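You operate a simulated robot arm through the tools that you are given. There is no shell and no other tool. Be economical: measure what you need, move in short steps, check, and stop when the job is done.

Carry out the task below with a simulated robot arm. There is one attempt and no reset: what you move stays moved.

JOB
Put things in order on the worktop by the fridge. At the end: the green dried pea carton stands where the grey cloth stood; the grey cloth stands where the blue drinking glass stood; the brown tamper stands on top of the white herb pot; the blue drinking glass is on the brown cork pot mat; the green short oil bottle stands where the brown tamper stood; whatever was shut is shut again. Leave all else as you found it, and nothing knocked over.

Only the result counts: the job must be done as asked and must still hold three seconds after the hand-in. Knocking over, shifting, dropping, spilling or breaking anything else fails it. Flat cloth is picked up by pressing the open fingertips on it (5 to 10 N) and closing them slowly along it; thin cloth reads only 2 to 8 mm in the jaws.

ROBOT AND FRAMES
A 7-joint arm with a two-finger parallel gripper, fixed in place. Base frame: the origin is at the foot of the arm, x ahead of it, y to its left, z up; the work surface is at about z = 0. Readings come in m, degrees, newtons and seconds.
With the tool pointing down near the work surface it reaches from about 0.24 to 0.62 m from the base axis. Its first joint turns from -66.0 to 66.0 degrees. Payload 2.6 kg.
The TCP is the grasp point between the finger pads, 0.03 m short of the fingertips. In the tool frame z runs along the fingers and y along their closing line. Largest opening 0.094 m; finger width 0.028, thickness 0.01; the body of the gripper, 0.05 by 0.096 m, starts 0.055 m behind the TCP.
Orientation is that of the tool frame in the base frame, as [roll, pitch, yaw] about the fixed x, y, z axes, in that order (R = Rz(yaw) Ry(pitch) Rx(roll)). With the fingers straight down and closing along the base's y, the tool's x points along the base's -x, its y along +y and its z along -z.

CONTROLS
- The arm moves only by the tool servo_tool. Its argument "motion" is one flat list of numbers, 7 for each row, row after row: the shift along the base's x, y, z in units of 100 mm (1.0 is 100 mm), then the turn, a rotation vector about the base's x, y, z in units of 120 degrees (1.0 is 120 degrees), then the finger opening in m, from 0 to 0.094. In form: [x, y, z, ax, ay, az, gripper, x, y, z, ax, ay, az, gripper, ...]. A call has 1 to 8 rows; each row is the pose to reach, as a shift and turn from the pose commanded when the call began. A call with a number of a shift or a turn outside -1 to 1 is refused whole. A row lasts 0.2 s, in which the tool goes at most 0.05 m and 8.6 degrees; a call with a longer step from one row to the next is refused whole, and so is a gripper value outside its range. Where a pose cannot be reached the arm comes as near as it can. A force on the tool above 40 N (or 10 N above the force at the start of the call, whichever is more), or a blocked arm, ends the call early, and 0.2 s more pass. Each finger travels about 0.072 m/s and halts on what it meets, pressing with about 24 N; the grip force reading is that of the motor and also rises with nothing between the fingers. The clock runs only during rows and for 0.2 s after the last one: add rows that repeat a pose to give the fingers time. The reply holds the time, the measured pose of the TCP, the force on the tool along the base axes, the opening and the grip force, in the units named above and with some noise.
- Cameras (640 x 400 px; columns grow to the right, rows downward): "scene" is fixed at [0.0444, 0.4563, 0.5492]; the picture's right is [-0.58, -0.82, 0.00], its down [-0.58, 0.41, -0.70] and it looks along [0.57, -0.40, -0.71] (base axes); focal length 326 px, centre (320, 200). "wrist" rides on the gripper at [0.076, 0.014, -0.102] in the tool frame; the picture's right is [-0.18, 0.98, 0.00], its down [-0.75, -0.14, -0.64] and it looks along [-0.63, -0.12, 0.77] (tool axes); focal length 243 px, centre (320, 200). There is no depth. A picture from a camera that has moved, and an enlarged one, comes with that camera's place and axes in the base frame and with its lens.
- snapshot(camera): a new picture of that camera. No time passes.
- enlarge(camera, box): a new picture of the part [left, top, right, bottom] of that camera's present view, enlarged. No time passes.
- close_job(): hands the job in; it is judged then, once.

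Work in short steps. Places have to be worked out from the pictures, the camera data and where the tool is seen: move nearer, look again, correct. Check each grasp and each placing, and mend what went wrong. You have 120 turns and 84 pictures in all, those below and enlarged ones among them. Open the gripper and draw the arm clear of the work before you hand the job in, unless the task says otherwise; then end with one line.

The tools are called after "Call:" as a command line: name --argument value ..., lists and objects as JSON in quotes. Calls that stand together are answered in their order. servo_tool: Moves the arm, as the interface text tells. Its arguments: {"type":"object","properties":{"motion":{"type":"array","items":{"type":"number"}}},"required":["motion"]} The other tools are called the same way: snapshot (camera) takes a picture; enlarge (camera, box) takes an enlarged picture of a part of a camera's view; close_job () hands the job in.

At the start:

```text
t: 0.0
eef_pos: [0.2568, 0.2293, 0.2982]
orientation: [-180.0, 0.0, 180.0]
ft_force: [-0.4, -0.5, -0.5]
opening: 0.0941
gripper_force: 0.0
```

scene: 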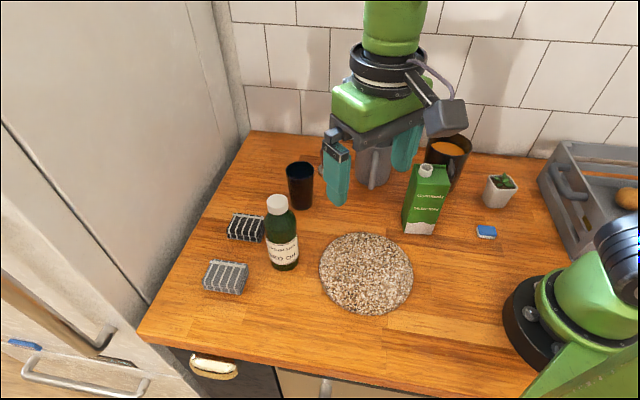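
wrist: 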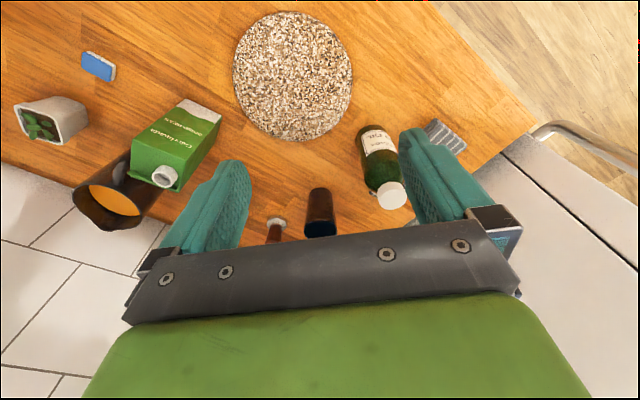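

I'll look closer at the objects first to identify them.

Call:
enlarge --camera "scene" --box '[190, 130, 350, 310]'

Call:
enlarge --camera "scene" --box '[400, 110, 640, 260]'

Call:
enlarge --camera "wrist" --box '[220, 90, 480, 250]'

```text
2.22 times, centred on (270, 220) of scene
camera zoom: at [0.0444, 0.4563, 0.5492], right [-0.58, -0.82, 0.0], down [-0.58, 0.41, -0.7], along [0.57, -0.4, -0.71], focal length 724 px, centre (431, 156)
```

zoom: 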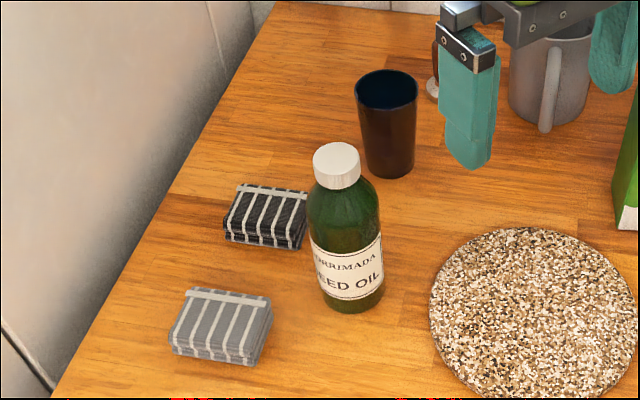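

```text
2.67 times, centred on (520, 185) of scene
camera zoom: at [0.0444, 0.4563, 0.5492], right [-0.58, -0.82, 0.0], down [-0.58, 0.41, -0.7], along [0.57, -0.4, -0.71], focal length 868 px, centre (-213, 240)
```

zoom: 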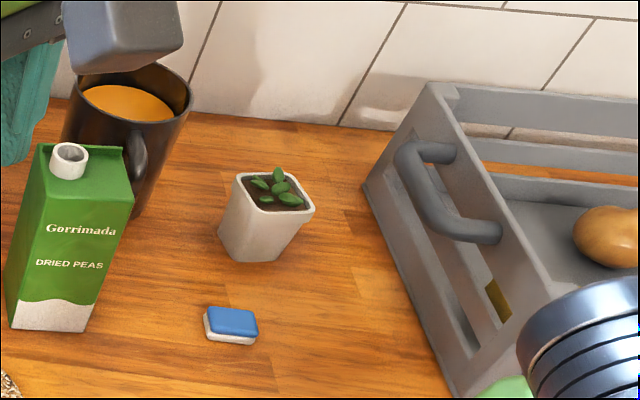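

```text
2.46 times, centred on (350, 170) of wrist
camera zoom: at [0.1802, 0.2429, 0.4022], right [0.18, 0.98, 0.0], down [0.75, -0.14, 0.64], along [0.63, -0.12, -0.77], focal length 597 px, centre (246, 274)
```

zoom: 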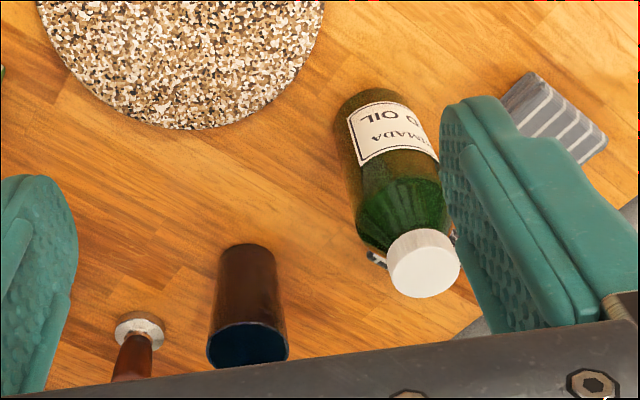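

Objects identified: light-grey folded cloth ~(0.41,0.41), glass ~(0.50,0.19), bottle ~(0.38,0.30), carton ~(0.29,0.02), tamper ~(0.56,0.075), mat ~(0.27,0.19). First the glass: I move forward at height and look.

Call:
servo_tool --motion '[0.4, -0.15, 0, 0, 0, 0, 0.094, 0.8, -0.3, 0, 0, 0, 0, 0.094, 1.0, -0.42, 0, 0, 0, 0, 0.094]'

Call:
snapshot --camera "wrist"

Call:
snapshot --camera "scene"

```text
t: 0.8
eef_pos: [0.3587, 0.1872, 0.2963]
orientation: [-180.0, 0.0, -179.9]
ft_force: [0.1, 0.5, 0.0]
opening: 0.0939
gripper_force: 0.0
```

```text
78 pictures are left
camera wrist: at [0.282, 0.2015, 0.4015], right [0.18, 0.98, 0.0], down [0.75, -0.14, 0.64], along [0.63, -0.12, -0.77], focal length 243 px, centre (320, 200)
```

wrist: 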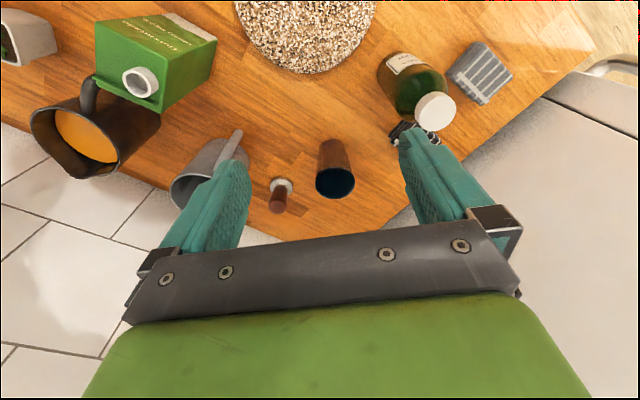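

```text
77 pictures are left
```

scene: 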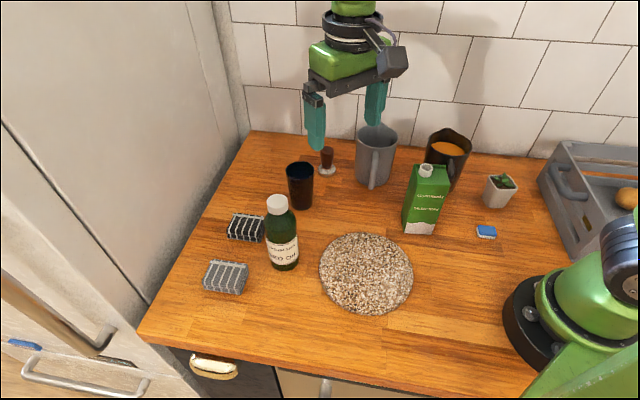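

Glass refined to ~(0.497,0.186), height ~0.10; tamper ~(0.556,0.073). Moving above the glass.

Call:
servo_tool --motion '[0.5, 0, -0.1, 0, 0, 0, 0.094, 1.0, 0, -0.5, 0, 0, 0, 0.094]'

Call:
servo_tool --motion '[0.4, 0, -0.1, 0, 0, 0, 0.094, 0.4, 0, -0.5, 0, 0, 0, 0.094, 0.4, 0, -0.95, 0, 0, 0, 0.094]'

Call:
snapshot --camera "wrist"

Call:
enlarge --camera "scene" --box '[220, 90, 420, 215]'

```text
refused: row 1 steps farther than a row can; nothing moved
```

```text
t: 1.6
eef_pos: [0.3961, 0.1888, 0.2015]
orientation: [180.0, 0.1, -180.0]
ft_force: [-0.1, 0.5, -0.2]
opening: 0.0938
gripper_force: 0.0
```

```text
76 pictures are left
camera wrist: at [0.3196, 0.2038, 0.3059], right [0.18, 0.98, 0.0], down [0.75, -0.14, 0.64], along [0.63, -0.12, -0.77], focal length 243 px, centre (320, 200)
```

wrist: 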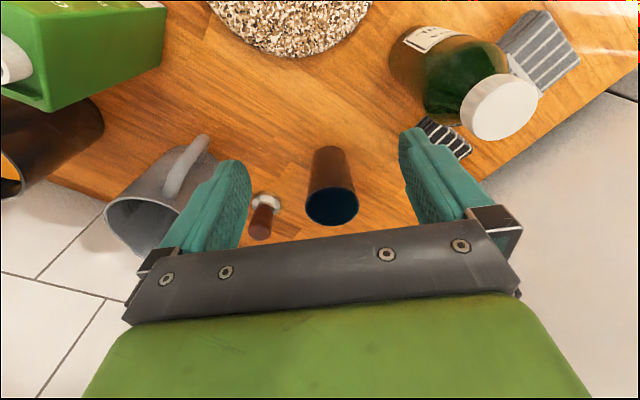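

```text
3.20 times, centred on (320, 152) of scene
camera zoom: at [0.0444, 0.4563, 0.5492], right [-0.58, -0.82, 0.0], down [-0.58, 0.41, -0.7], along [0.57, -0.4, -0.71], focal length 1042 px, centre (320, 352)
```

zoom: 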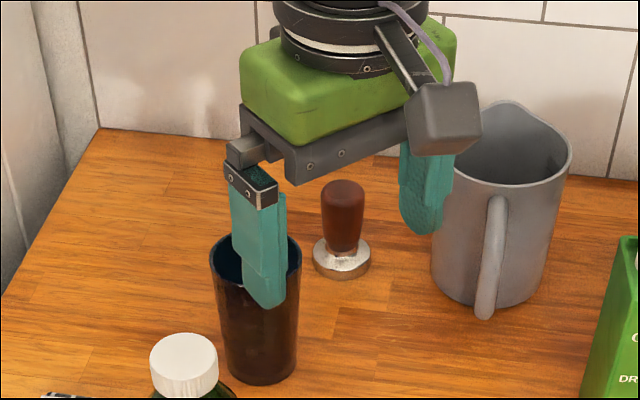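

Rim now triangulates to (0.500,0.184). Moving +x 0.10 over it and lowering a bit.

Call:
servo_tool --motion '[0.4, -0.02, 0, 0, 0, 0, 0.094, 0.8, -0.02, 0, 0, 0, 0, 0.094, 1.0, -0.02, -0.3, 0, 0, 0, 0.094, 1.0, -0.02, -0.3, 0, 0, 0, 0.094]'

Call:
snapshot --camera "wrist"

Call:
enlarge --camera "scene" --box '[220, 90, 420, 215]'

```text
t: 2.6
eef_pos: [0.4961, 0.1847, 0.1725]
orientation: [-180.0, 0.0, -180.0]
ft_force: [-0.7, 0.6, -0.4]
opening: 0.0942
gripper_force: 0.0
```

```text
74 pictures are left
camera wrist: at [0.4199, 0.1982, 0.2762], right [0.18, 0.98, 0.0], down [0.75, -0.14, 0.64], along [0.63, -0.12, -0.77], focal length 243 px, centre (320, 200)
```

wrist: 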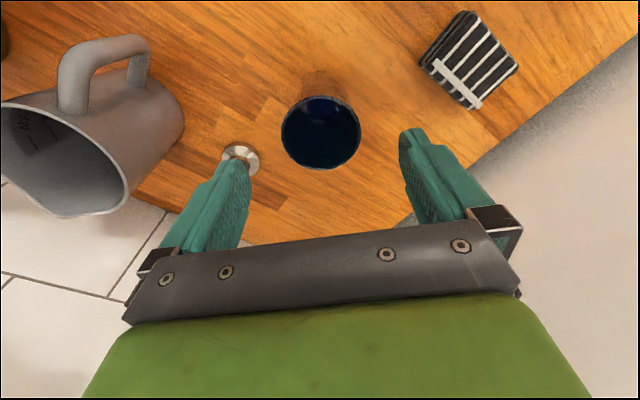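

```text
3.20 times, centred on (320, 152) of scene
camera zoom: at [0.0444, 0.4563, 0.5492], right [-0.58, -0.82, 0.0], down [-0.58, 0.41, -0.7], along [0.57, -0.4, -0.71], focal length 1042 px, centre (320, 352)
```

zoom: 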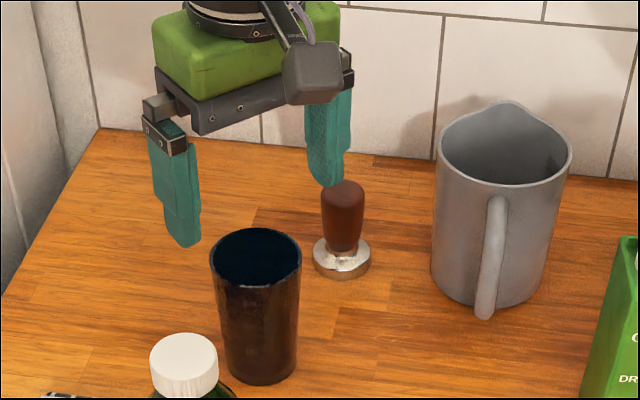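

Glass centre confirmed at (0.498,0.184). Descending to z≈0.073 and closing.

Call:
servo_tool --motion '[0.01, 0, -0.4, 0, 0, 0, 0.094, 0.01, 0, -0.8, 0, 0, 0, 0.094, 0.01, 0, -1.0, 0, 0, 0, 0.094, 0.01, 0, -1.0, 0, 0, 0, 0.07, 0.01, 0, -1.0, 0, 0, 0, 0.055, 0.01, 0, -1.0, 0, 0, 0, 0.045, 0.01, 0, -1.0, 0, 0, 0, 0.045]'

Call:
enlarge --camera "scene" --box '[220, 90, 420, 215]'

```text
t: 4.2
eef_pos: [0.4981, 0.1849, 0.0725]
orientation: [-180.0, 0.0, -179.9]
ft_force: [-1.3, -0.3, 0.5]
opening: 0.0613
gripper_force: 23.7
```

```text
3.20 times, centred on (320, 152) of scene
camera zoom: at [0.0444, 0.4563, 0.5491], right [-0.58, -0.82, 0.0], down [-0.58, 0.41, -0.7], along [0.57, -0.4, -0.71], focal length 1042 px, centre (320, 352)
```

zoom: 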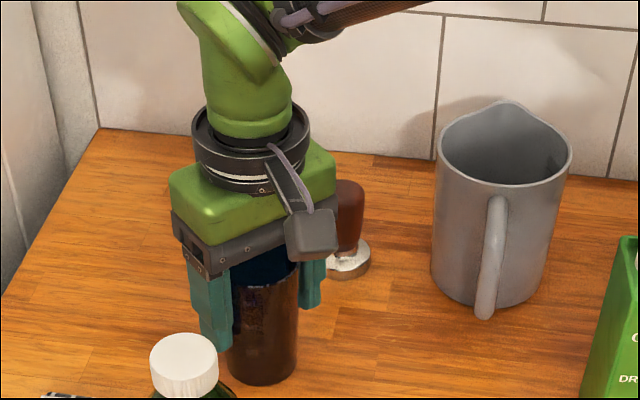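

Gripped (0.061). Lifting and starting back toward the mat.

Call:
servo_tool --motion '[0, 0, 0.3, 0, 0, 0, 0.045, 0, 0, 0.6, 0, 0, 0, 0.045, -0.35, 0, 0.8, 0, 0, 0, 0.045, -0.7, 0, 0.8, 0, 0, 0, 0.045, -1.0, 0, 0.8, 0, 0, 0, 0.045]'

Call:
servo_tool --motion '[-0.35, 0, 0, 0, 0, 0, 0.045, -0.7, 0, 0, 0, 0, 0, 0.045, -1.0, 0, 0, 0, 0, 0, 0.045, -1.0, 0, 0, 0, 0, 0, 0.045]'

Call:
snapshot --camera "scene"

Call:
snapshot --camera "wrist"

```text
t: 5.4
eef_pos: [0.3978, 0.1869, 0.1518]
orientation: [-180.0, 0.0, 180.0]
ft_force: [-0.7, 0.3, -0.9]
opening: 0.0612
gripper_force: 24.0
```

```text
t: 6.4
eef_pos: [0.2965, 0.1844, 0.1554]
orientation: [-179.9, 0.0, -180.0]
ft_force: [-0.4, -0.1, -2.3]
opening: 0.0609
gripper_force: 24.1
```

```text
71 pictures are left
```

scene: 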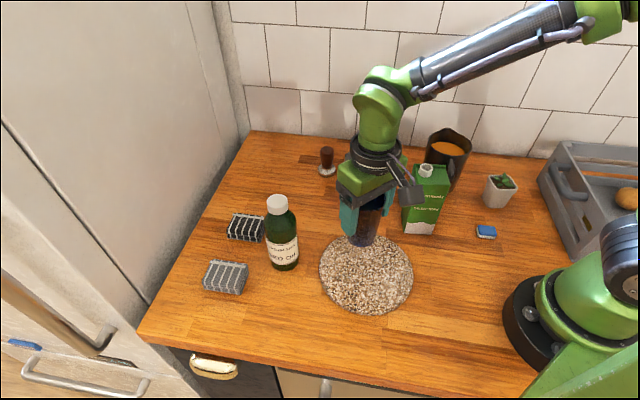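

```text
70 pictures are left
camera wrist: at [0.2205, 0.1979, 0.259], right [0.18, 0.98, 0.0], down [0.75, -0.14, 0.64], along [0.63, -0.12, -0.77], focal length 243 px, centre (320, 200)
```

wrist: 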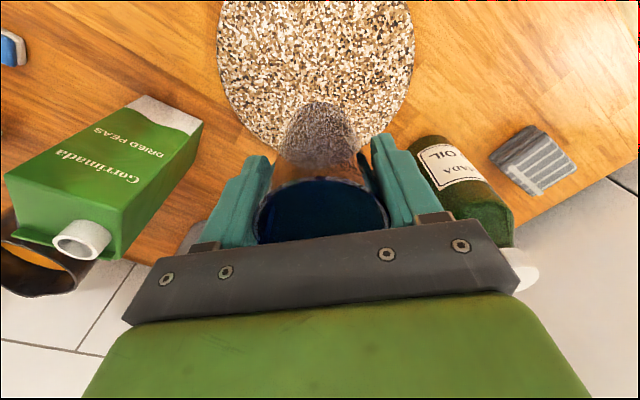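

Mat centre ≈(0.267,0.186). Centering over it and lowering to just above.

Call:
servo_tool --motion '[-0.3, 0.01, 0, 0, 0, 0, 0.045, -0.3, 0.01, -0.35, 0, 0, 0, 0.045, -0.3, 0.01, -0.65, 0, 0, 0, 0.045, -0.3, 0.01, -0.68, 0, 0, 0, 0.045]'

Call:
enlarge --camera "scene" --box '[290, 180, 450, 330]'

```text
t: 7.4
eef_pos: [0.2675, 0.1858, 0.0854]
orientation: [-180.0, 0.0, 180.0]
ft_force: [0.2, -0.6, -2.2]
opening: 0.0611
gripper_force: 23.8
```

```text
2.67 times, centred on (370, 255) of scene
camera zoom: at [0.0444, 0.4563, 0.5491], right [-0.58, -0.82, 0.0], down [-0.58, 0.41, -0.7], along [0.57, -0.4, -0.71], focal length 868 px, centre (187, 53)
```

zoom: 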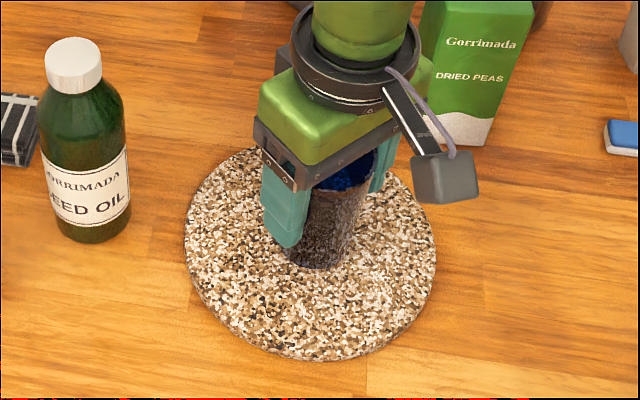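

Glass is over the mat centre. Lowering slowly to find contact.

Call:
servo_tool --motion '[0, 0, -0.03, 0, 0, 0, 0.045, 0, 0, -0.05, 0, 0, 0, 0.045]'

```text
t: 8.0
eef_pos: [0.2683, 0.1867, 0.0827]
orientation: [179.9, 0.2, -180.0]
ft_force: [-0.2, -3.0, 12.9]
opening: 0.0614
gripper_force: 24.4
```

Contact felt (13 N), so the glass stands on the mat. Releasing and rising.

Call:
servo_tool --motion '[0, 0, 0.02, 0, 0, 0, 0.075, 0, 0, 0.02, 0, 0, 0, 0.094, 0, 0, 0.02, 0, 0, 0, 0.094, 0, 0, 0.3, 0, 0, 0, 0.094, 0, 0, 0.7, 0, 0, 0, 0.094, 0, 0, 1.0, 0, 0, 0, 0.094]'

Call:
servo_tool --motion '[0, 0, 0.4, 0, 0, 0, 0.094, 0.2, 0.3, 0.6, 0, 0, 0, 0.094, 0.3, 0.7, 0.7, 0, 0, 0, 0.094, 0.4, 1.0, 0.7, 0, 0, 0, 0.094]'

Call:
snapshot --camera "wrist"

Call:
snapshot --camera "scene"

```text
t: 9.4
eef_pos: [0.2691, 0.1842, 0.1795]
orientation: [180.0, 0.0, -180.0]
ft_force: [0.1, 0.3, -0.4]
opening: 0.0939
gripper_force: 0.1
```

```text
t: 10.4
eef_pos: [0.3076, 0.285, 0.2497]
orientation: [-180.0, 0.0, -180.0]
ft_force: [1.3, -0.3, -0.4]
opening: 0.094
gripper_force: 0.1
```

```text
68 pictures are left
camera wrist: at [0.2309, 0.2994, 0.3541], right [0.18, 0.98, 0.0], down [0.75, -0.14, 0.64], along [0.63, -0.12, -0.77], focal length 243 px, centre (320, 200)
```

wrist: 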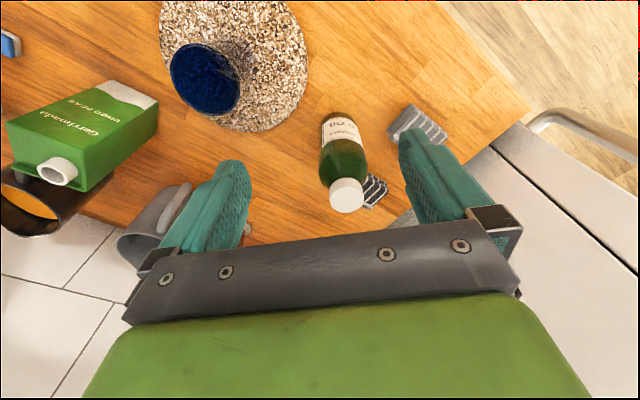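

```text
67 pictures are left
```

scene: 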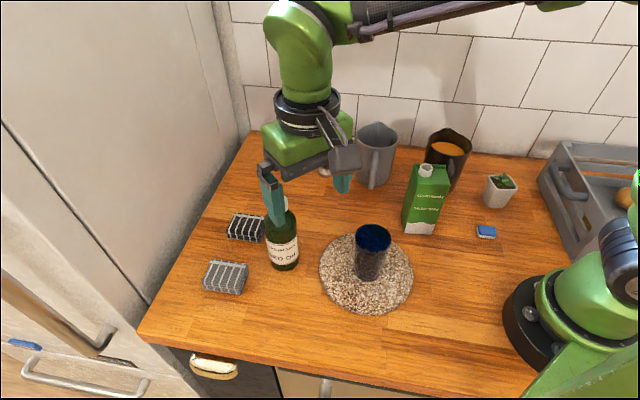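

Glass stands on the mat. Moving over the grey cloth for a closer look.

Call:
servo_tool --motion '[0.2, 0.35, 0, 0, 0, 0, 0.094, 0.4, 0.7, 0, 0, 0, 0, 0.094, 0.6, 1.0, 0, 0, 0, 0, 0.094, 0.7, 1.0, 0, 0, 0, 0, 0.094]'

Call:
enlarge --camera "wrist" --box '[200, 0, 520, 200]'

Call:
enlarge --camera "scene" --box '[190, 200, 310, 310]'

```text
t: 11.4
eef_pos: [0.377, 0.3851, 0.2489]
orientation: [180.0, 0.0, 179.9]
ft_force: [0.7, 0.1, 0.3]
opening: 0.0941
gripper_force: 0.0
```

```text
2.00 times, centred on (360, 100) of wrist
camera zoom: at [0.301, 0.3992, 0.3534], right [0.18, 0.98, 0.0], down [0.75, -0.14, 0.64], along [0.63, -0.12, -0.77], focal length 485 px, centre (240, 400)
```

zoom: 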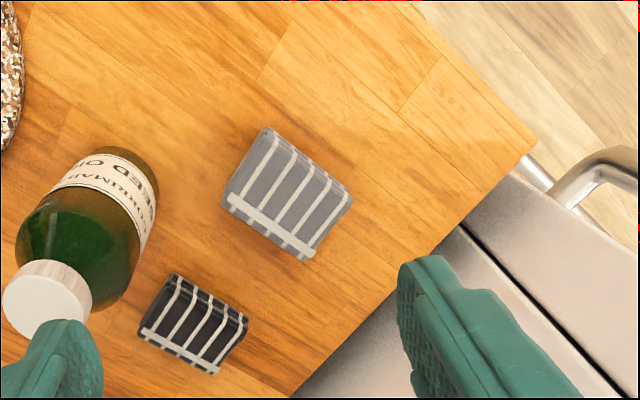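

```text
3.64 times, centred on (250, 255) of scene
camera zoom: at [0.0444, 0.4563, 0.5492], right [-0.58, -0.82, 0.0], down [-0.58, 0.41, -0.7], along [0.57, -0.4, -0.71], focal length 1184 px, centre (574, 0)
```

zoom: 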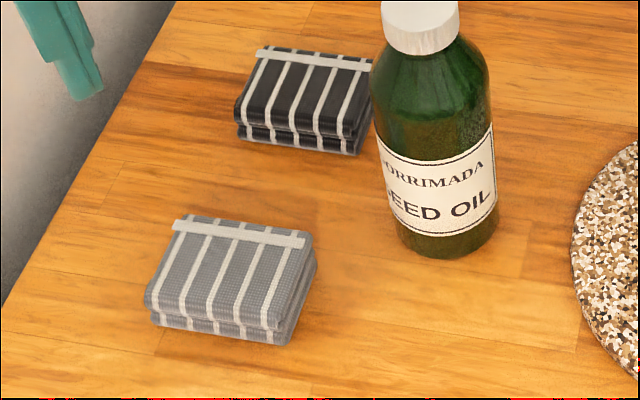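

The cloth is a folded block ~68×51 mm, centre ≈(0.408,0.410), short side along (-0.71,0.71). I rotate 45° and hover above it.

Call:
servo_tool --motion '[0.05, 0.04, 0, 0, 0, 0.0625, 0.094, 0.1, 0.08, -0.1, 0, 0, 0.125, 0.094, 0.15, 0.12, -0.3, 0, 0, 0.1875, 0.094, 0.2, 0.16, -0.5, 0, 0, 0.25, 0.094, 0.25, 0.2, -0.7, 0, 0, 0.3125, 0.094, 0.31, 0.25, -0.95, 0, 0, 0.375, 0.094, 0.31, 0.25, -0.95, 0, 0, 0.375, 0.094]'

Call:
snapshot --camera "wrist"

Call:
enlarge --camera "scene" --box '[170, 130, 330, 310]'

```text
t: 13.0
eef_pos: [0.4077, 0.4097, 0.1568]
orientation: [179.9, 0.0, -134.9]
ft_force: [-0.4, -0.3, -0.2]
opening: 0.0941
gripper_force: 0.0
```

```text
64 pictures are left
camera wrist: at [0.3436, 0.3655, 0.2599], right [-0.57, 0.82, 0.0], down [0.63, 0.43, 0.64], along [0.53, 0.36, -0.77], focal length 243 px, centre (320, 200)
```

wrist: 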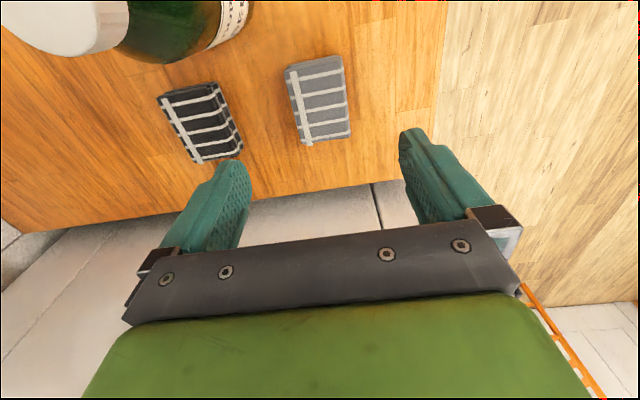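

```text
2.22 times, centred on (250, 220) of scene
camera zoom: at [0.0444, 0.4563, 0.5492], right [-0.58, -0.82, 0.0], down [-0.58, 0.41, -0.7], along [0.57, -0.4, -0.71], focal length 724 px, centre (476, 156)
```

zoom: 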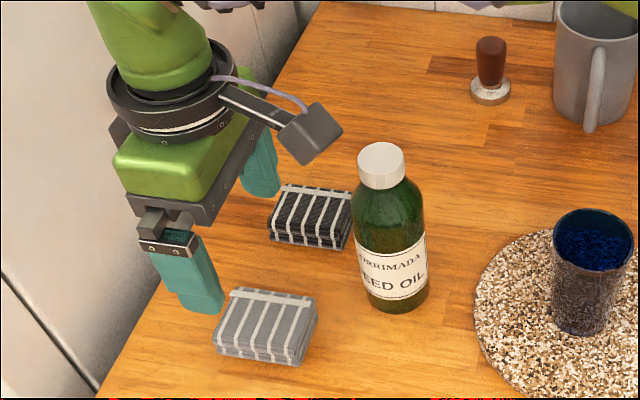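

Alignment is right (cloth centre (0.408,0.409), axis 45°). Descending 0.10.

Call:
servo_tool --motion '[0, 0, -0.4, 0, 0, 0, 0.094, 0, 0, -0.8, 0, 0, 0, 0.094, 0, 0, -1.0, 0, 0, 0, 0.094, 0, 0, -1.0, 0, 0, 0, 0.094]'

Call:
enlarge --camera "scene" --box '[170, 180, 330, 310]'

```text
t: 14.0
eef_pos: [0.4092, 0.4116, 0.0567]
orientation: [-180.0, 0.0, -135.2]
ft_force: [0.3, 0.2, 0.1]
opening: 0.0939
gripper_force: 0.0
```

```text
3.08 times, centred on (250, 245) of scene
camera zoom: at [0.0444, 0.4563, 0.5492], right [-0.58, -0.82, 0.0], down [-0.58, 0.41, -0.7], along [0.57, -0.4, -0.71], focal length 1002 px, centre (535, 62)
```

zoom: 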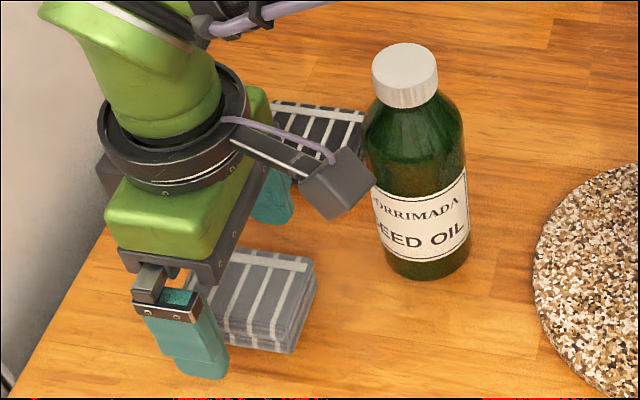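

Clear of the bottle; descending 22 mm further and closing slowly.

Call:
servo_tool --motion '[0, 0, -0.12, 0, 0, 0, 0.094, 0, 0, -0.22, 0, 0, 0, 0.094, 0, 0, -0.22, 0, 0, 0, 0.075, 0, 0, -0.22, 0, 0, 0, 0.06, 0, 0, -0.22, 0, 0, 0, 0.05, 0, 0, -0.22, 0, 0, 0, 0.04, 0, 0, -0.22, 0, 0, 0, 0.035]'

Call:
enlarge --camera "scene" --box '[170, 180, 330, 310]'

```text
t: 15.6
eef_pos: [0.4101, 0.4107, 0.0337]
orientation: [-179.9, 0.0, -135.0]
ft_force: [0.3, -0.3, 0.1]
opening: 0.0575
gripper_force: 23.9
```

```text
3.08 times, centred on (250, 245) of scene
camera zoom: at [0.0444, 0.4563, 0.5492], right [-0.58, -0.82, 0.0], down [-0.58, 0.41, -0.7], along [0.57, -0.4, -0.71], focal length 1002 px, centre (535, 62)
```

zoom: 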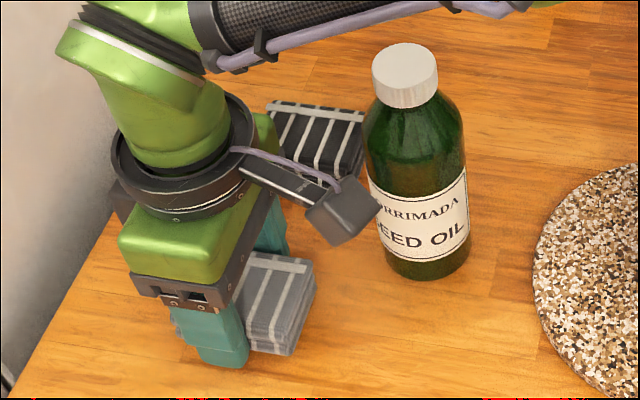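

Cloth gripped (57 mm). Lifting straight up, high enough to pass the bottle.

Call:
servo_tool --motion '[0, 0, 0.2, 0, 0, 0, 0.035, 0, 0, 0.6, 0, 0, 0, 0.035, 0, 0, 1.0, 0, 0, 0, 0.035]'

Call:
servo_tool --motion '[0, 0, 0.4, 0, 0, 0, 0.035, 0.1, -0.1, 0.8, 0, 0, 0, 0.035, 0.25, -0.4, 1.0, 0, 0, 0, 0.035, 0.3, -0.7, 1.0, 0, 0, 0, 0.035, 0.4, -1.0, 1.0, 0, 0, 0, 0.035]'

Call:
snapshot --camera "scene"

```text
t: 16.4
eef_pos: [0.4088, 0.4116, 0.1339]
orientation: [179.9, 0.0, -135.0]
ft_force: [1.3, 0.9, -0.4]
opening: 0.057
gripper_force: 23.9
```

```text
t: 17.6
eef_pos: [0.4491, 0.3096, 0.2349]
orientation: [-180.0, 0.0, -134.9]
ft_force: [0.0, 0.4, -0.2]
opening: 0.057
gripper_force: 25.3
```

```text
60 pictures are left
```

scene: 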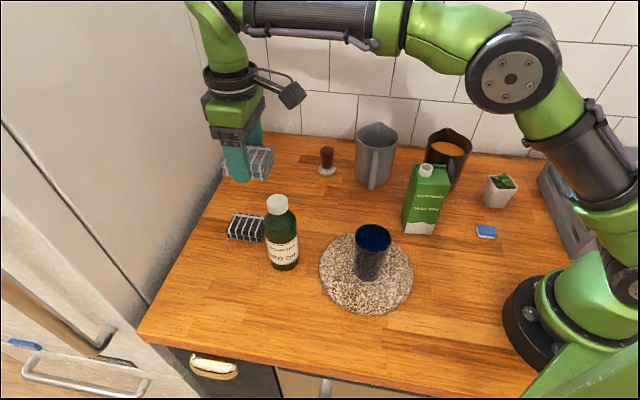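

Cloth held. Moving to the glass's old spot (0.498,0.185), in two calls.

Call:
servo_tool --motion '[0.15, -0.4, 0, 0, 0, 0, 0.035, 0.3, -0.8, 0, 0, 0, 0, 0.035, 0.4, -1.0, -0.3, 0, 0, 0, 0.035, 0.4, -1.0, -0.7, 0, 0, 0, 0.035]'

Call:
servo_tool --motion '[0.09, -0.25, 0, 0, 0, 0, 0.035, 0.09, -0.25, -0.4, 0, 0, 0, 0.035, 0.09, -0.25, -0.8, 0, 0, 0, 0.035, 0.09, -0.25, -1.0, 0, 0, 0, 0.035]'

Call:
enlarge --camera "scene" --box '[220, 90, 420, 215]'

```text
t: 18.6
eef_pos: [0.488, 0.2098, 0.1642]
orientation: [180.0, 0.0, -135.0]
ft_force: [-0.8, -0.2, -0.4]
opening: 0.0571
gripper_force: 23.7
```

```text
t: 19.6
eef_pos: [0.4958, 0.1867, 0.0634]
orientation: [-180.0, 0.0, -135.1]
ft_force: [0.7, 0.6, -1.7]
opening: 0.0571
gripper_force: 24.0
```

```text
3.20 times, centred on (320, 152) of scene
camera zoom: at [0.0444, 0.4563, 0.5491], right [-0.58, -0.82, 0.0], down [-0.58, 0.41, -0.7], along [0.57, -0.4, -0.71], focal length 1042 px, centre (320, 352)
```

zoom: 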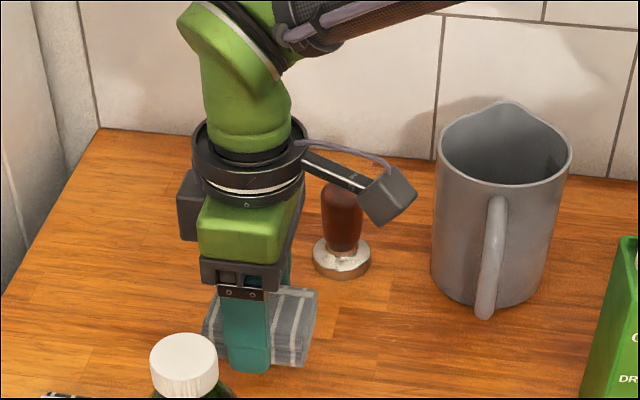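

Lowering the last 29 mm and releasing gently.

Call:
servo_tool --motion '[0.01, 0, -0.2, 0, 0, 0, 0.035, 0.01, 0, -0.29, 0, 0, 0, 0.035, 0.01, 0, -0.29, 0, 0, 0, 0.07, 0.01, 0, -0.29, 0, 0, 0, 0.094, 0.01, 0, -0.29, 0, 0, 0, 0.094, 0.01, 0, 0.1, 0, 0, 0, 0.094, 0.01, 0, 0.5, 0, 0, 0, 0.094, 0.01, 0, 0.9, 0, 0, 0, 0.094]'

Call:
snapshot --camera "wrist"

Call:
snapshot --camera "scene"

```text
t: 21.4
eef_pos: [0.4993, 0.1855, 0.1542]
orientation: [180.0, -0.1, -135.0]
ft_force: [-0.6, -0.3, 0.9]
opening: 0.0939
gripper_force: 0.1
```

```text
58 pictures are left
camera wrist: at [0.434, 0.1419, 0.2584], right [-0.56, 0.83, 0.0], down [0.63, 0.43, 0.64], along [0.53, 0.36, -0.77], focal length 243 px, centre (320, 200)
```

wrist: 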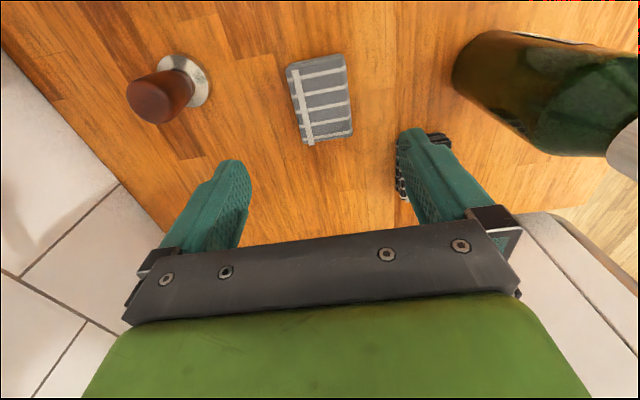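

```text
57 pictures are left
```

scene: 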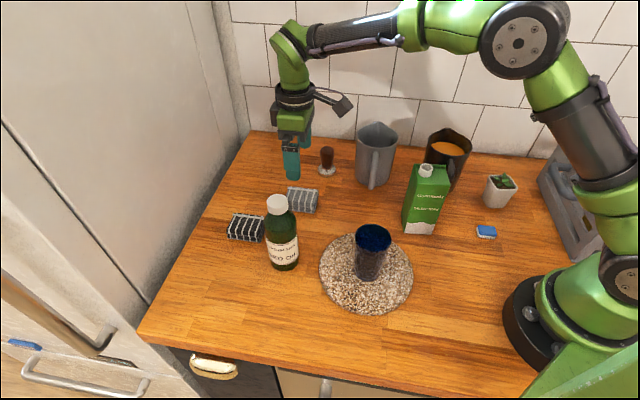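

Cloth stands on the glass spot. Next the tamper (~(0.556,0.071)); I turn back to yaw 180 so the wrist camera stays clear of the grey mug, and look.

Call:
servo_tool --motion '[0, 0, 0.3, 0, 0, -0.0625, 0.094, 0, -0.2, 0.5, 0, 0, -0.125, 0.094, 0, -0.4, 0.5, 0, 0, -0.1875, 0.07, 0, -0.6, 0.5, 0, 0, -0.25, 0.07, 0.1, -0.8, 0.5, 0, 0, -0.3125, 0.07, 0.2, -1.0, 0.5, 0, 0, -0.375, 0.07, 0.2, -1.0, 0.5, 0, 0, -0.375, 0.07]'

Call:
snapshot --camera "wrist"

```text
t: 23.0
eef_pos: [0.5194, 0.0842, 0.2047]
orientation: [-180.0, 0.0, 179.9]
ft_force: [-0.8, -0.1, -0.1]
opening: 0.0702
gripper_force: 0.1
```

```text
56 pictures are left
camera wrist: at [0.4429, 0.0995, 0.3076], right [0.19, 0.98, 0.0], down [0.75, -0.14, 0.64], along [0.63, -0.12, -0.77], focal length 243 px, centre (320, 200)
```

wrist: 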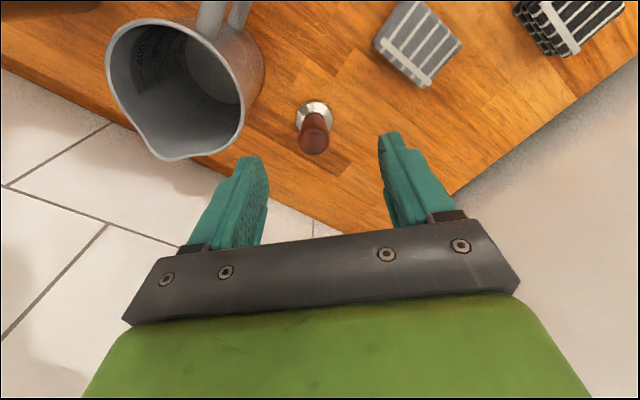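

Tamper refined to (0.555,0.0705), top ≈0.08. Mug clearance ~2 cm. Moving over and down halfway.

Call:
servo_tool --motion '[0.35, -0.14, 0, 0, 0, 0, 0.07, 0.35, -0.14, -0.4, 0, 0, 0, 0.07, 0.35, -0.14, -0.8, 0, 0, 0, 0.07, 0.35, -0.14, -0.8, 0, 0, 0, 0.07]'

Call:
snapshot --camera "wrist"

Call:
enlarge --camera "scene" --box '[270, 80, 430, 200]'

```text
t: 24.0
eef_pos: [0.5562, 0.0715, 0.1258]
orientation: [-180.0, 0.0, -180.0]
ft_force: [-0.5, -0.2, 1.0]
opening: 0.0704
gripper_force: 0.1
```

```text
55 pictures are left
camera wrist: at [0.4796, 0.0864, 0.2293], right [0.18, 0.98, 0.0], down [0.75, -0.14, 0.64], along [0.63, -0.12, -0.77], focal length 243 px, centre (320, 200)
```

wrist: 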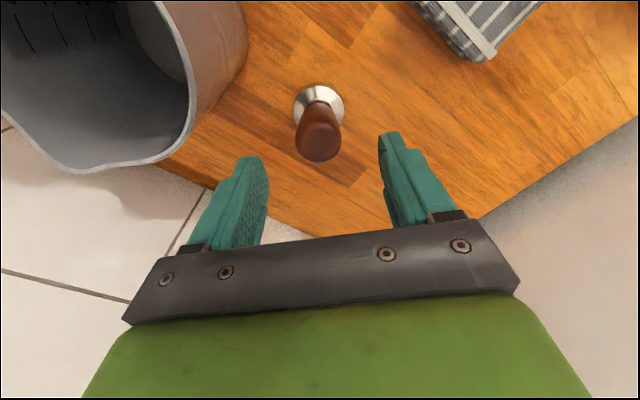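

```text
3.33 times, centred on (350, 140) of scene
camera zoom: at [0.0444, 0.4563, 0.5492], right [-0.58, -0.82, 0.0], down [-0.58, 0.41, -0.7], along [0.57, -0.4, -0.71], focal length 1086 px, centre (220, 400)
```

zoom: 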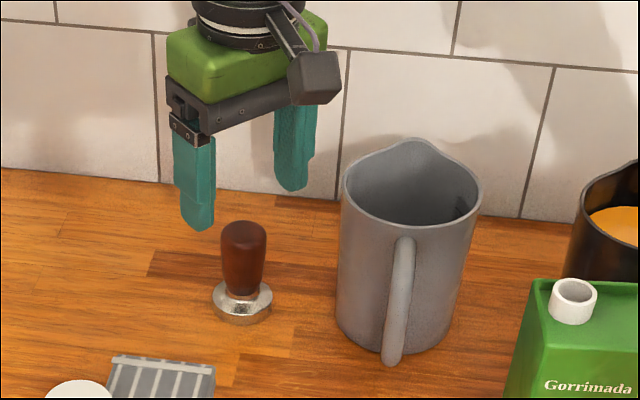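

Centred. Descending to z≈0.053 and closing on the handle.

Call:
servo_tool --motion '[0, 0, -0.4, 0, 0, 0, 0.07, 0, 0, -0.73, 0, 0, 0, 0.07, 0, 0, -0.73, 0, 0, 0, 0.045, 0, 0, -0.73, 0, 0, 0, 0.03, 0, 0, -0.73, 0, 0, 0, 0.015, 0, 0, -0.73, 0, 0, 0, 0.012, 0, 0, -0.73, 0, 0, 0, 0.012]'

Call:
enlarge --camera "scene" --box '[270, 80, 430, 200]'

```text
t: 25.6
eef_pos: [0.5543, 0.0725, 0.0541]
orientation: [180.0, 0.0, -180.0]
ft_force: [-0.5, -0.3, -0.2]
opening: 0.0335
gripper_force: 24.4
```

```text
3.33 times, centred on (350, 140) of scene
camera zoom: at [0.0444, 0.4563, 0.5491], right [-0.58, -0.82, 0.0], down [-0.58, 0.41, -0.7], along [0.57, -0.4, -0.71], focal length 1086 px, centre (220, 400)
```

zoom: 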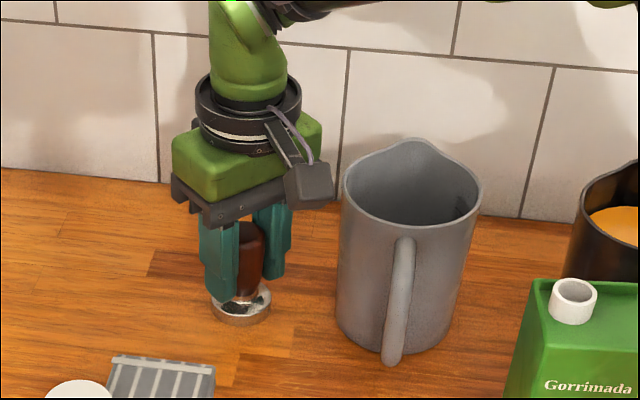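

Tamper gripped (33.5 mm). Lifting and carrying high over the mugs toward the herb pot (~(0.243,-0.19)).

Call:
servo_tool --motion '[0, 0, 0.3, 0, 0, 0, 0.012, 0, 0, 0.7, 0, 0, 0, 0.012, 0, 0, 1.0, 0, 0, 0, 0.012]'

Call:
servo_tool --motion '[0, 0, 0.45, 0, 0, 0, 0.012, 0, 0, 0.9, 0, 0, 0, 0.012, -0.3, -0.2, 1.0, 0, 0, 0, 0.012, -0.6, -0.4, 1.0, 0, 0, 0, 0.012, -1.0, -0.6, 1.0, 0, 0, 0, 0.012]'

Call:
servo_tool --motion '[-0.33, -0.33, 0, 0, 0, 0, 0.012, -0.66, -0.66, 0, 0, 0, 0, 0.012, -1.0, -1.0, 0, 0, 0, 0, 0.012, -1.0, -1.0, 0, 0, 0, 0, 0.012]'

Call:
snapshot --camera "wrist"

Call:
snapshot --camera "scene"

```text
t: 26.4
eef_pos: [0.5531, 0.0716, 0.1523]
orientation: [-180.0, -0.1, 180.0]
ft_force: [0.0, 0.1, -1.5]
opening: 0.0337
gripper_force: 23.6
```

```text
t: 27.6
eef_pos: [0.4519, 0.0106, 0.2531]
orientation: [-180.0, 0.0, -179.9]
ft_force: [0.2, -0.2, -2.1]
opening: 0.0334
gripper_force: 24.1
```

```text
t: 28.6
eef_pos: [0.3524, -0.0888, 0.2519]
orientation: [-180.0, -0.1, -180.0]
ft_force: [0.6, -0.7, -2.0]
opening: 0.0334
gripper_force: 24.2
```

```text
52 pictures are left
camera wrist: at [0.2761, -0.0741, 0.3553], right [0.18, 0.98, 0.0], down [0.75, -0.14, 0.64], along [0.63, -0.12, -0.77], focal length 243 px, centre (320, 200)
```

wrist: 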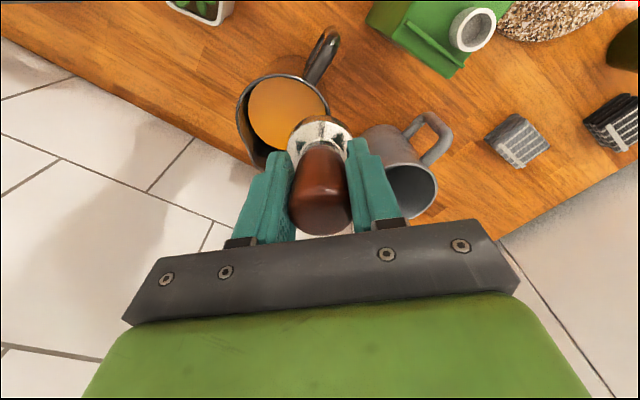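

```text
51 pictures are left
```

scene: 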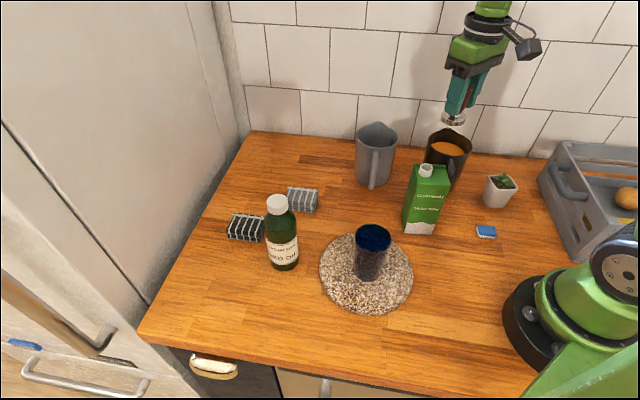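

Tamper held. Moving to near the pot, staying high.

Call:
servo_tool --motion '[-0.33, -0.33, 0, 0, 0, 0, 0.012, -0.66, -0.66, 0, 0, 0, 0, 0.012, -1.0, -1.0, 0, 0, 0, 0, 0.012, -1.0, -1.0, -0.3, 0, 0, 0, 0.012, -1.0, -1.0, -0.7, 0, 0, 0, 0.012, -1.0, -1.0, -0.7, 0, 0, 0, 0.012]'

Call:
snapshot --camera "wrist"

Call:
enlarge --camera "scene" --box '[420, 100, 580, 230]'

```text
t: 30.0
eef_pos: [0.2538, -0.1897, 0.1796]
orientation: [180.0, 0.0, -180.0]
ft_force: [0.5, -0.3, -2.4]
opening: 0.0335
gripper_force: 24.2
```

```text
50 pictures are left
camera wrist: at [0.178, -0.1753, 0.2832], right [0.18, 0.98, 0.0], down [0.75, -0.14, 0.64], along [0.63, -0.12, -0.77], focal length 243 px, centre (320, 200)
```

wrist: 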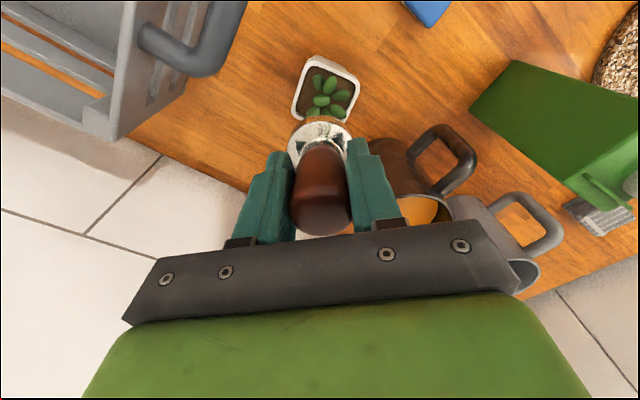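

```text
3.08 times, centred on (500, 165) of scene
camera zoom: at [0.0444, 0.4563, 0.5492], right [-0.58, -0.82, 0.0], down [-0.58, 0.41, -0.7], along [0.57, -0.4, -0.71], focal length 1002 px, centre (-234, 308)
```

zoom: 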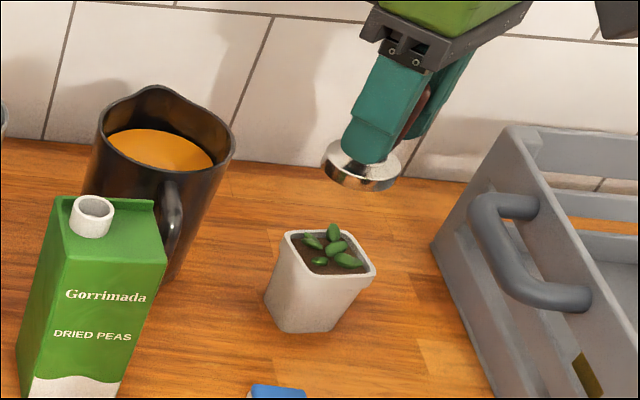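

Pot-top centre ≈(0.243,-0.182), rim ≈0.063. Shifting and lowering to just above.

Call:
servo_tool --motion '[-0.11, 0.075, 0, 0, 0, 0, 0.012, -0.11, 0.075, -0.2, 0, 0, 0, 0.012, -0.11, 0.075, -0.4, 0, 0, 0, 0.012, -0.11, 0.075, -0.4, 0, 0, 0, 0.012]'

Call:
enlarge --camera "wrist" --box '[220, 40, 420, 240]'

Call:
enlarge --camera "scene" --box '[420, 100, 580, 230]'

```text
t: 31.0
eef_pos: [0.2427, -0.1794, 0.1399]
orientation: [180.0, 0.0, -179.9]
ft_force: [0.4, 0.3, -2.9]
opening: 0.0335
gripper_force: 24.0
```

```text
2.00 times, centred on (320, 140) of wrist
camera zoom: at [0.1661, -0.1662, 0.2436], right [0.18, 0.98, 0.0], down [0.75, -0.14, 0.64], along [0.63, -0.12, -0.77], focal length 485 px, centre (320, 320)
```

zoom: 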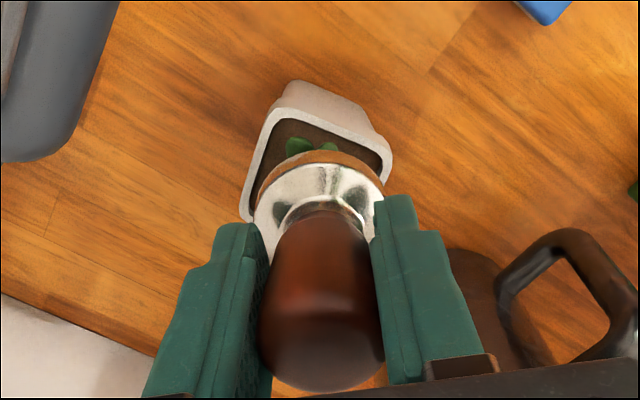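

```text
3.08 times, centred on (500, 165) of scene
camera zoom: at [0.0444, 0.4563, 0.5492], right [-0.58, -0.82, 0.0], down [-0.58, 0.41, -0.7], along [0.57, -0.4, -0.71], focal length 1002 px, centre (-234, 308)
```

zoom: 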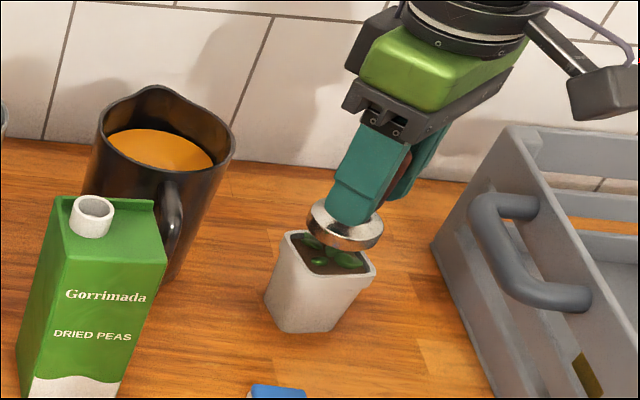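

Tamper is within ~4 mm of centre; correcting x +4 mm, y −2 mm and lowering 18 mm.

Call:
servo_tool --motion '[0.04, -0.02, 0, 0, 0, 0, 0.012, 0.04, -0.02, -0.12, 0, 0, 0, 0.012, 0.04, -0.02, -0.18, 0, 0, 0, 0.012]'

Call:
enlarge --camera "scene" --box '[450, 120, 550, 220]'

```text
t: 31.8
eef_pos: [0.2471, -0.1829, 0.1226]
orientation: [-180.0, 0.0, -180.0]
ft_force: [-0.2, 0.2, -2.9]
opening: 0.0333
gripper_force: 24.4
```

```text
4.00 times, centred on (500, 170) of scene
camera zoom: at [0.0444, 0.4563, 0.5492], right [-0.58, -0.82, 0.0], down [-0.58, 0.41, -0.7], along [0.57, -0.4, -0.71], focal length 1303 px, centre (-400, 320)
```

zoom: 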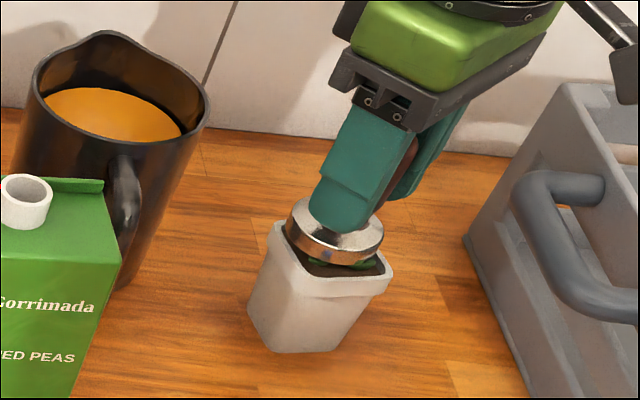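

No contact yet (0.123). Lowering further in small steps watching force.

Call:
servo_tool --motion '[0, 0, -0.03, 0, 0, 0, 0.012, 0, 0, -0.05, 0, 0, 0, 0.012]'

Call:
servo_tool --motion '[0, 0, -0.02, 0, 0, 0, 0.012]'

Call:
enlarge --camera "scene" --box '[450, 120, 550, 220]'

```text
t: 32.4
eef_pos: [0.2463, -0.183, 0.1182]
orientation: [179.9, 0.0, -179.9]
ft_force: [-0.6, 0.1, 0.7]
opening: 0.0335
gripper_force: 23.9
```

```text
t: 32.8
eef_pos: [0.2482, -0.1823, 0.1156]
orientation: [-179.9, 0.2, 179.9]
ft_force: [-3.1, 6.5, 22.1]
opening: 0.0338
gripper_force: 24.0
```

```text
4.00 times, centred on (500, 170) of scene
camera zoom: at [0.0443, 0.4563, 0.5491], right [-0.58, -0.82, 0.0], down [-0.58, 0.41, -0.7], along [0.57, -0.4, -0.71], focal length 1303 px, centre (-400, 320)
```

zoom: 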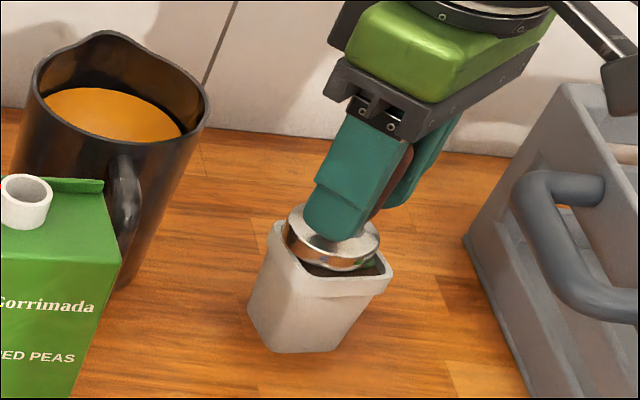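

Contact on the rim (22 N). Checking centring from the wrist before release.

Call:
enlarge --camera "wrist" --box '[240, 40, 400, 200]'

Call:
enlarge --camera "scene" --box '[475, 155, 525, 215]'

```text
2.50 times, centred on (320, 120) of wrist
camera zoom: at [0.1705, -0.1687, 0.2199], right [0.19, 0.98, 0.0], down [0.75, -0.14, 0.64], along [0.63, -0.12, -0.76], focal length 606 px, centre (320, 400)
```

zoom: 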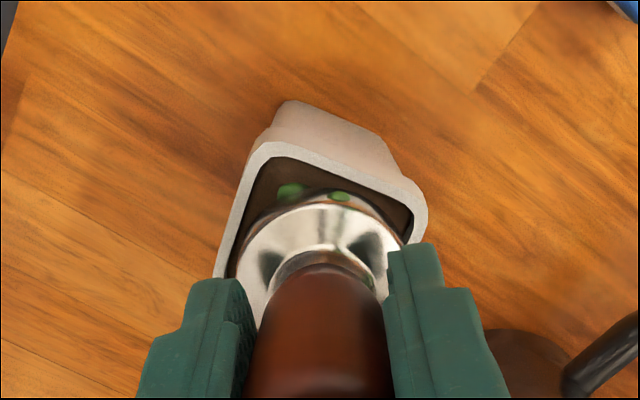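

```text
6.67 times, centred on (500, 185) of scene
camera zoom: at [0.0443, 0.4563, 0.5491], right [-0.58, -0.82, 0.0], down [-0.58, 0.41, -0.7], along [0.57, -0.4, -0.71], focal length 2171 px, centre (-880, 300)
```

zoom: 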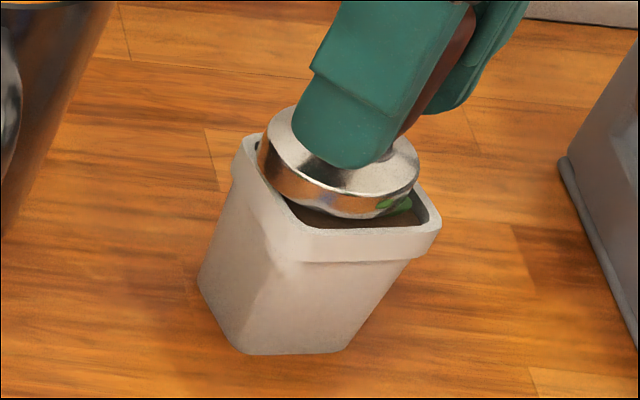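

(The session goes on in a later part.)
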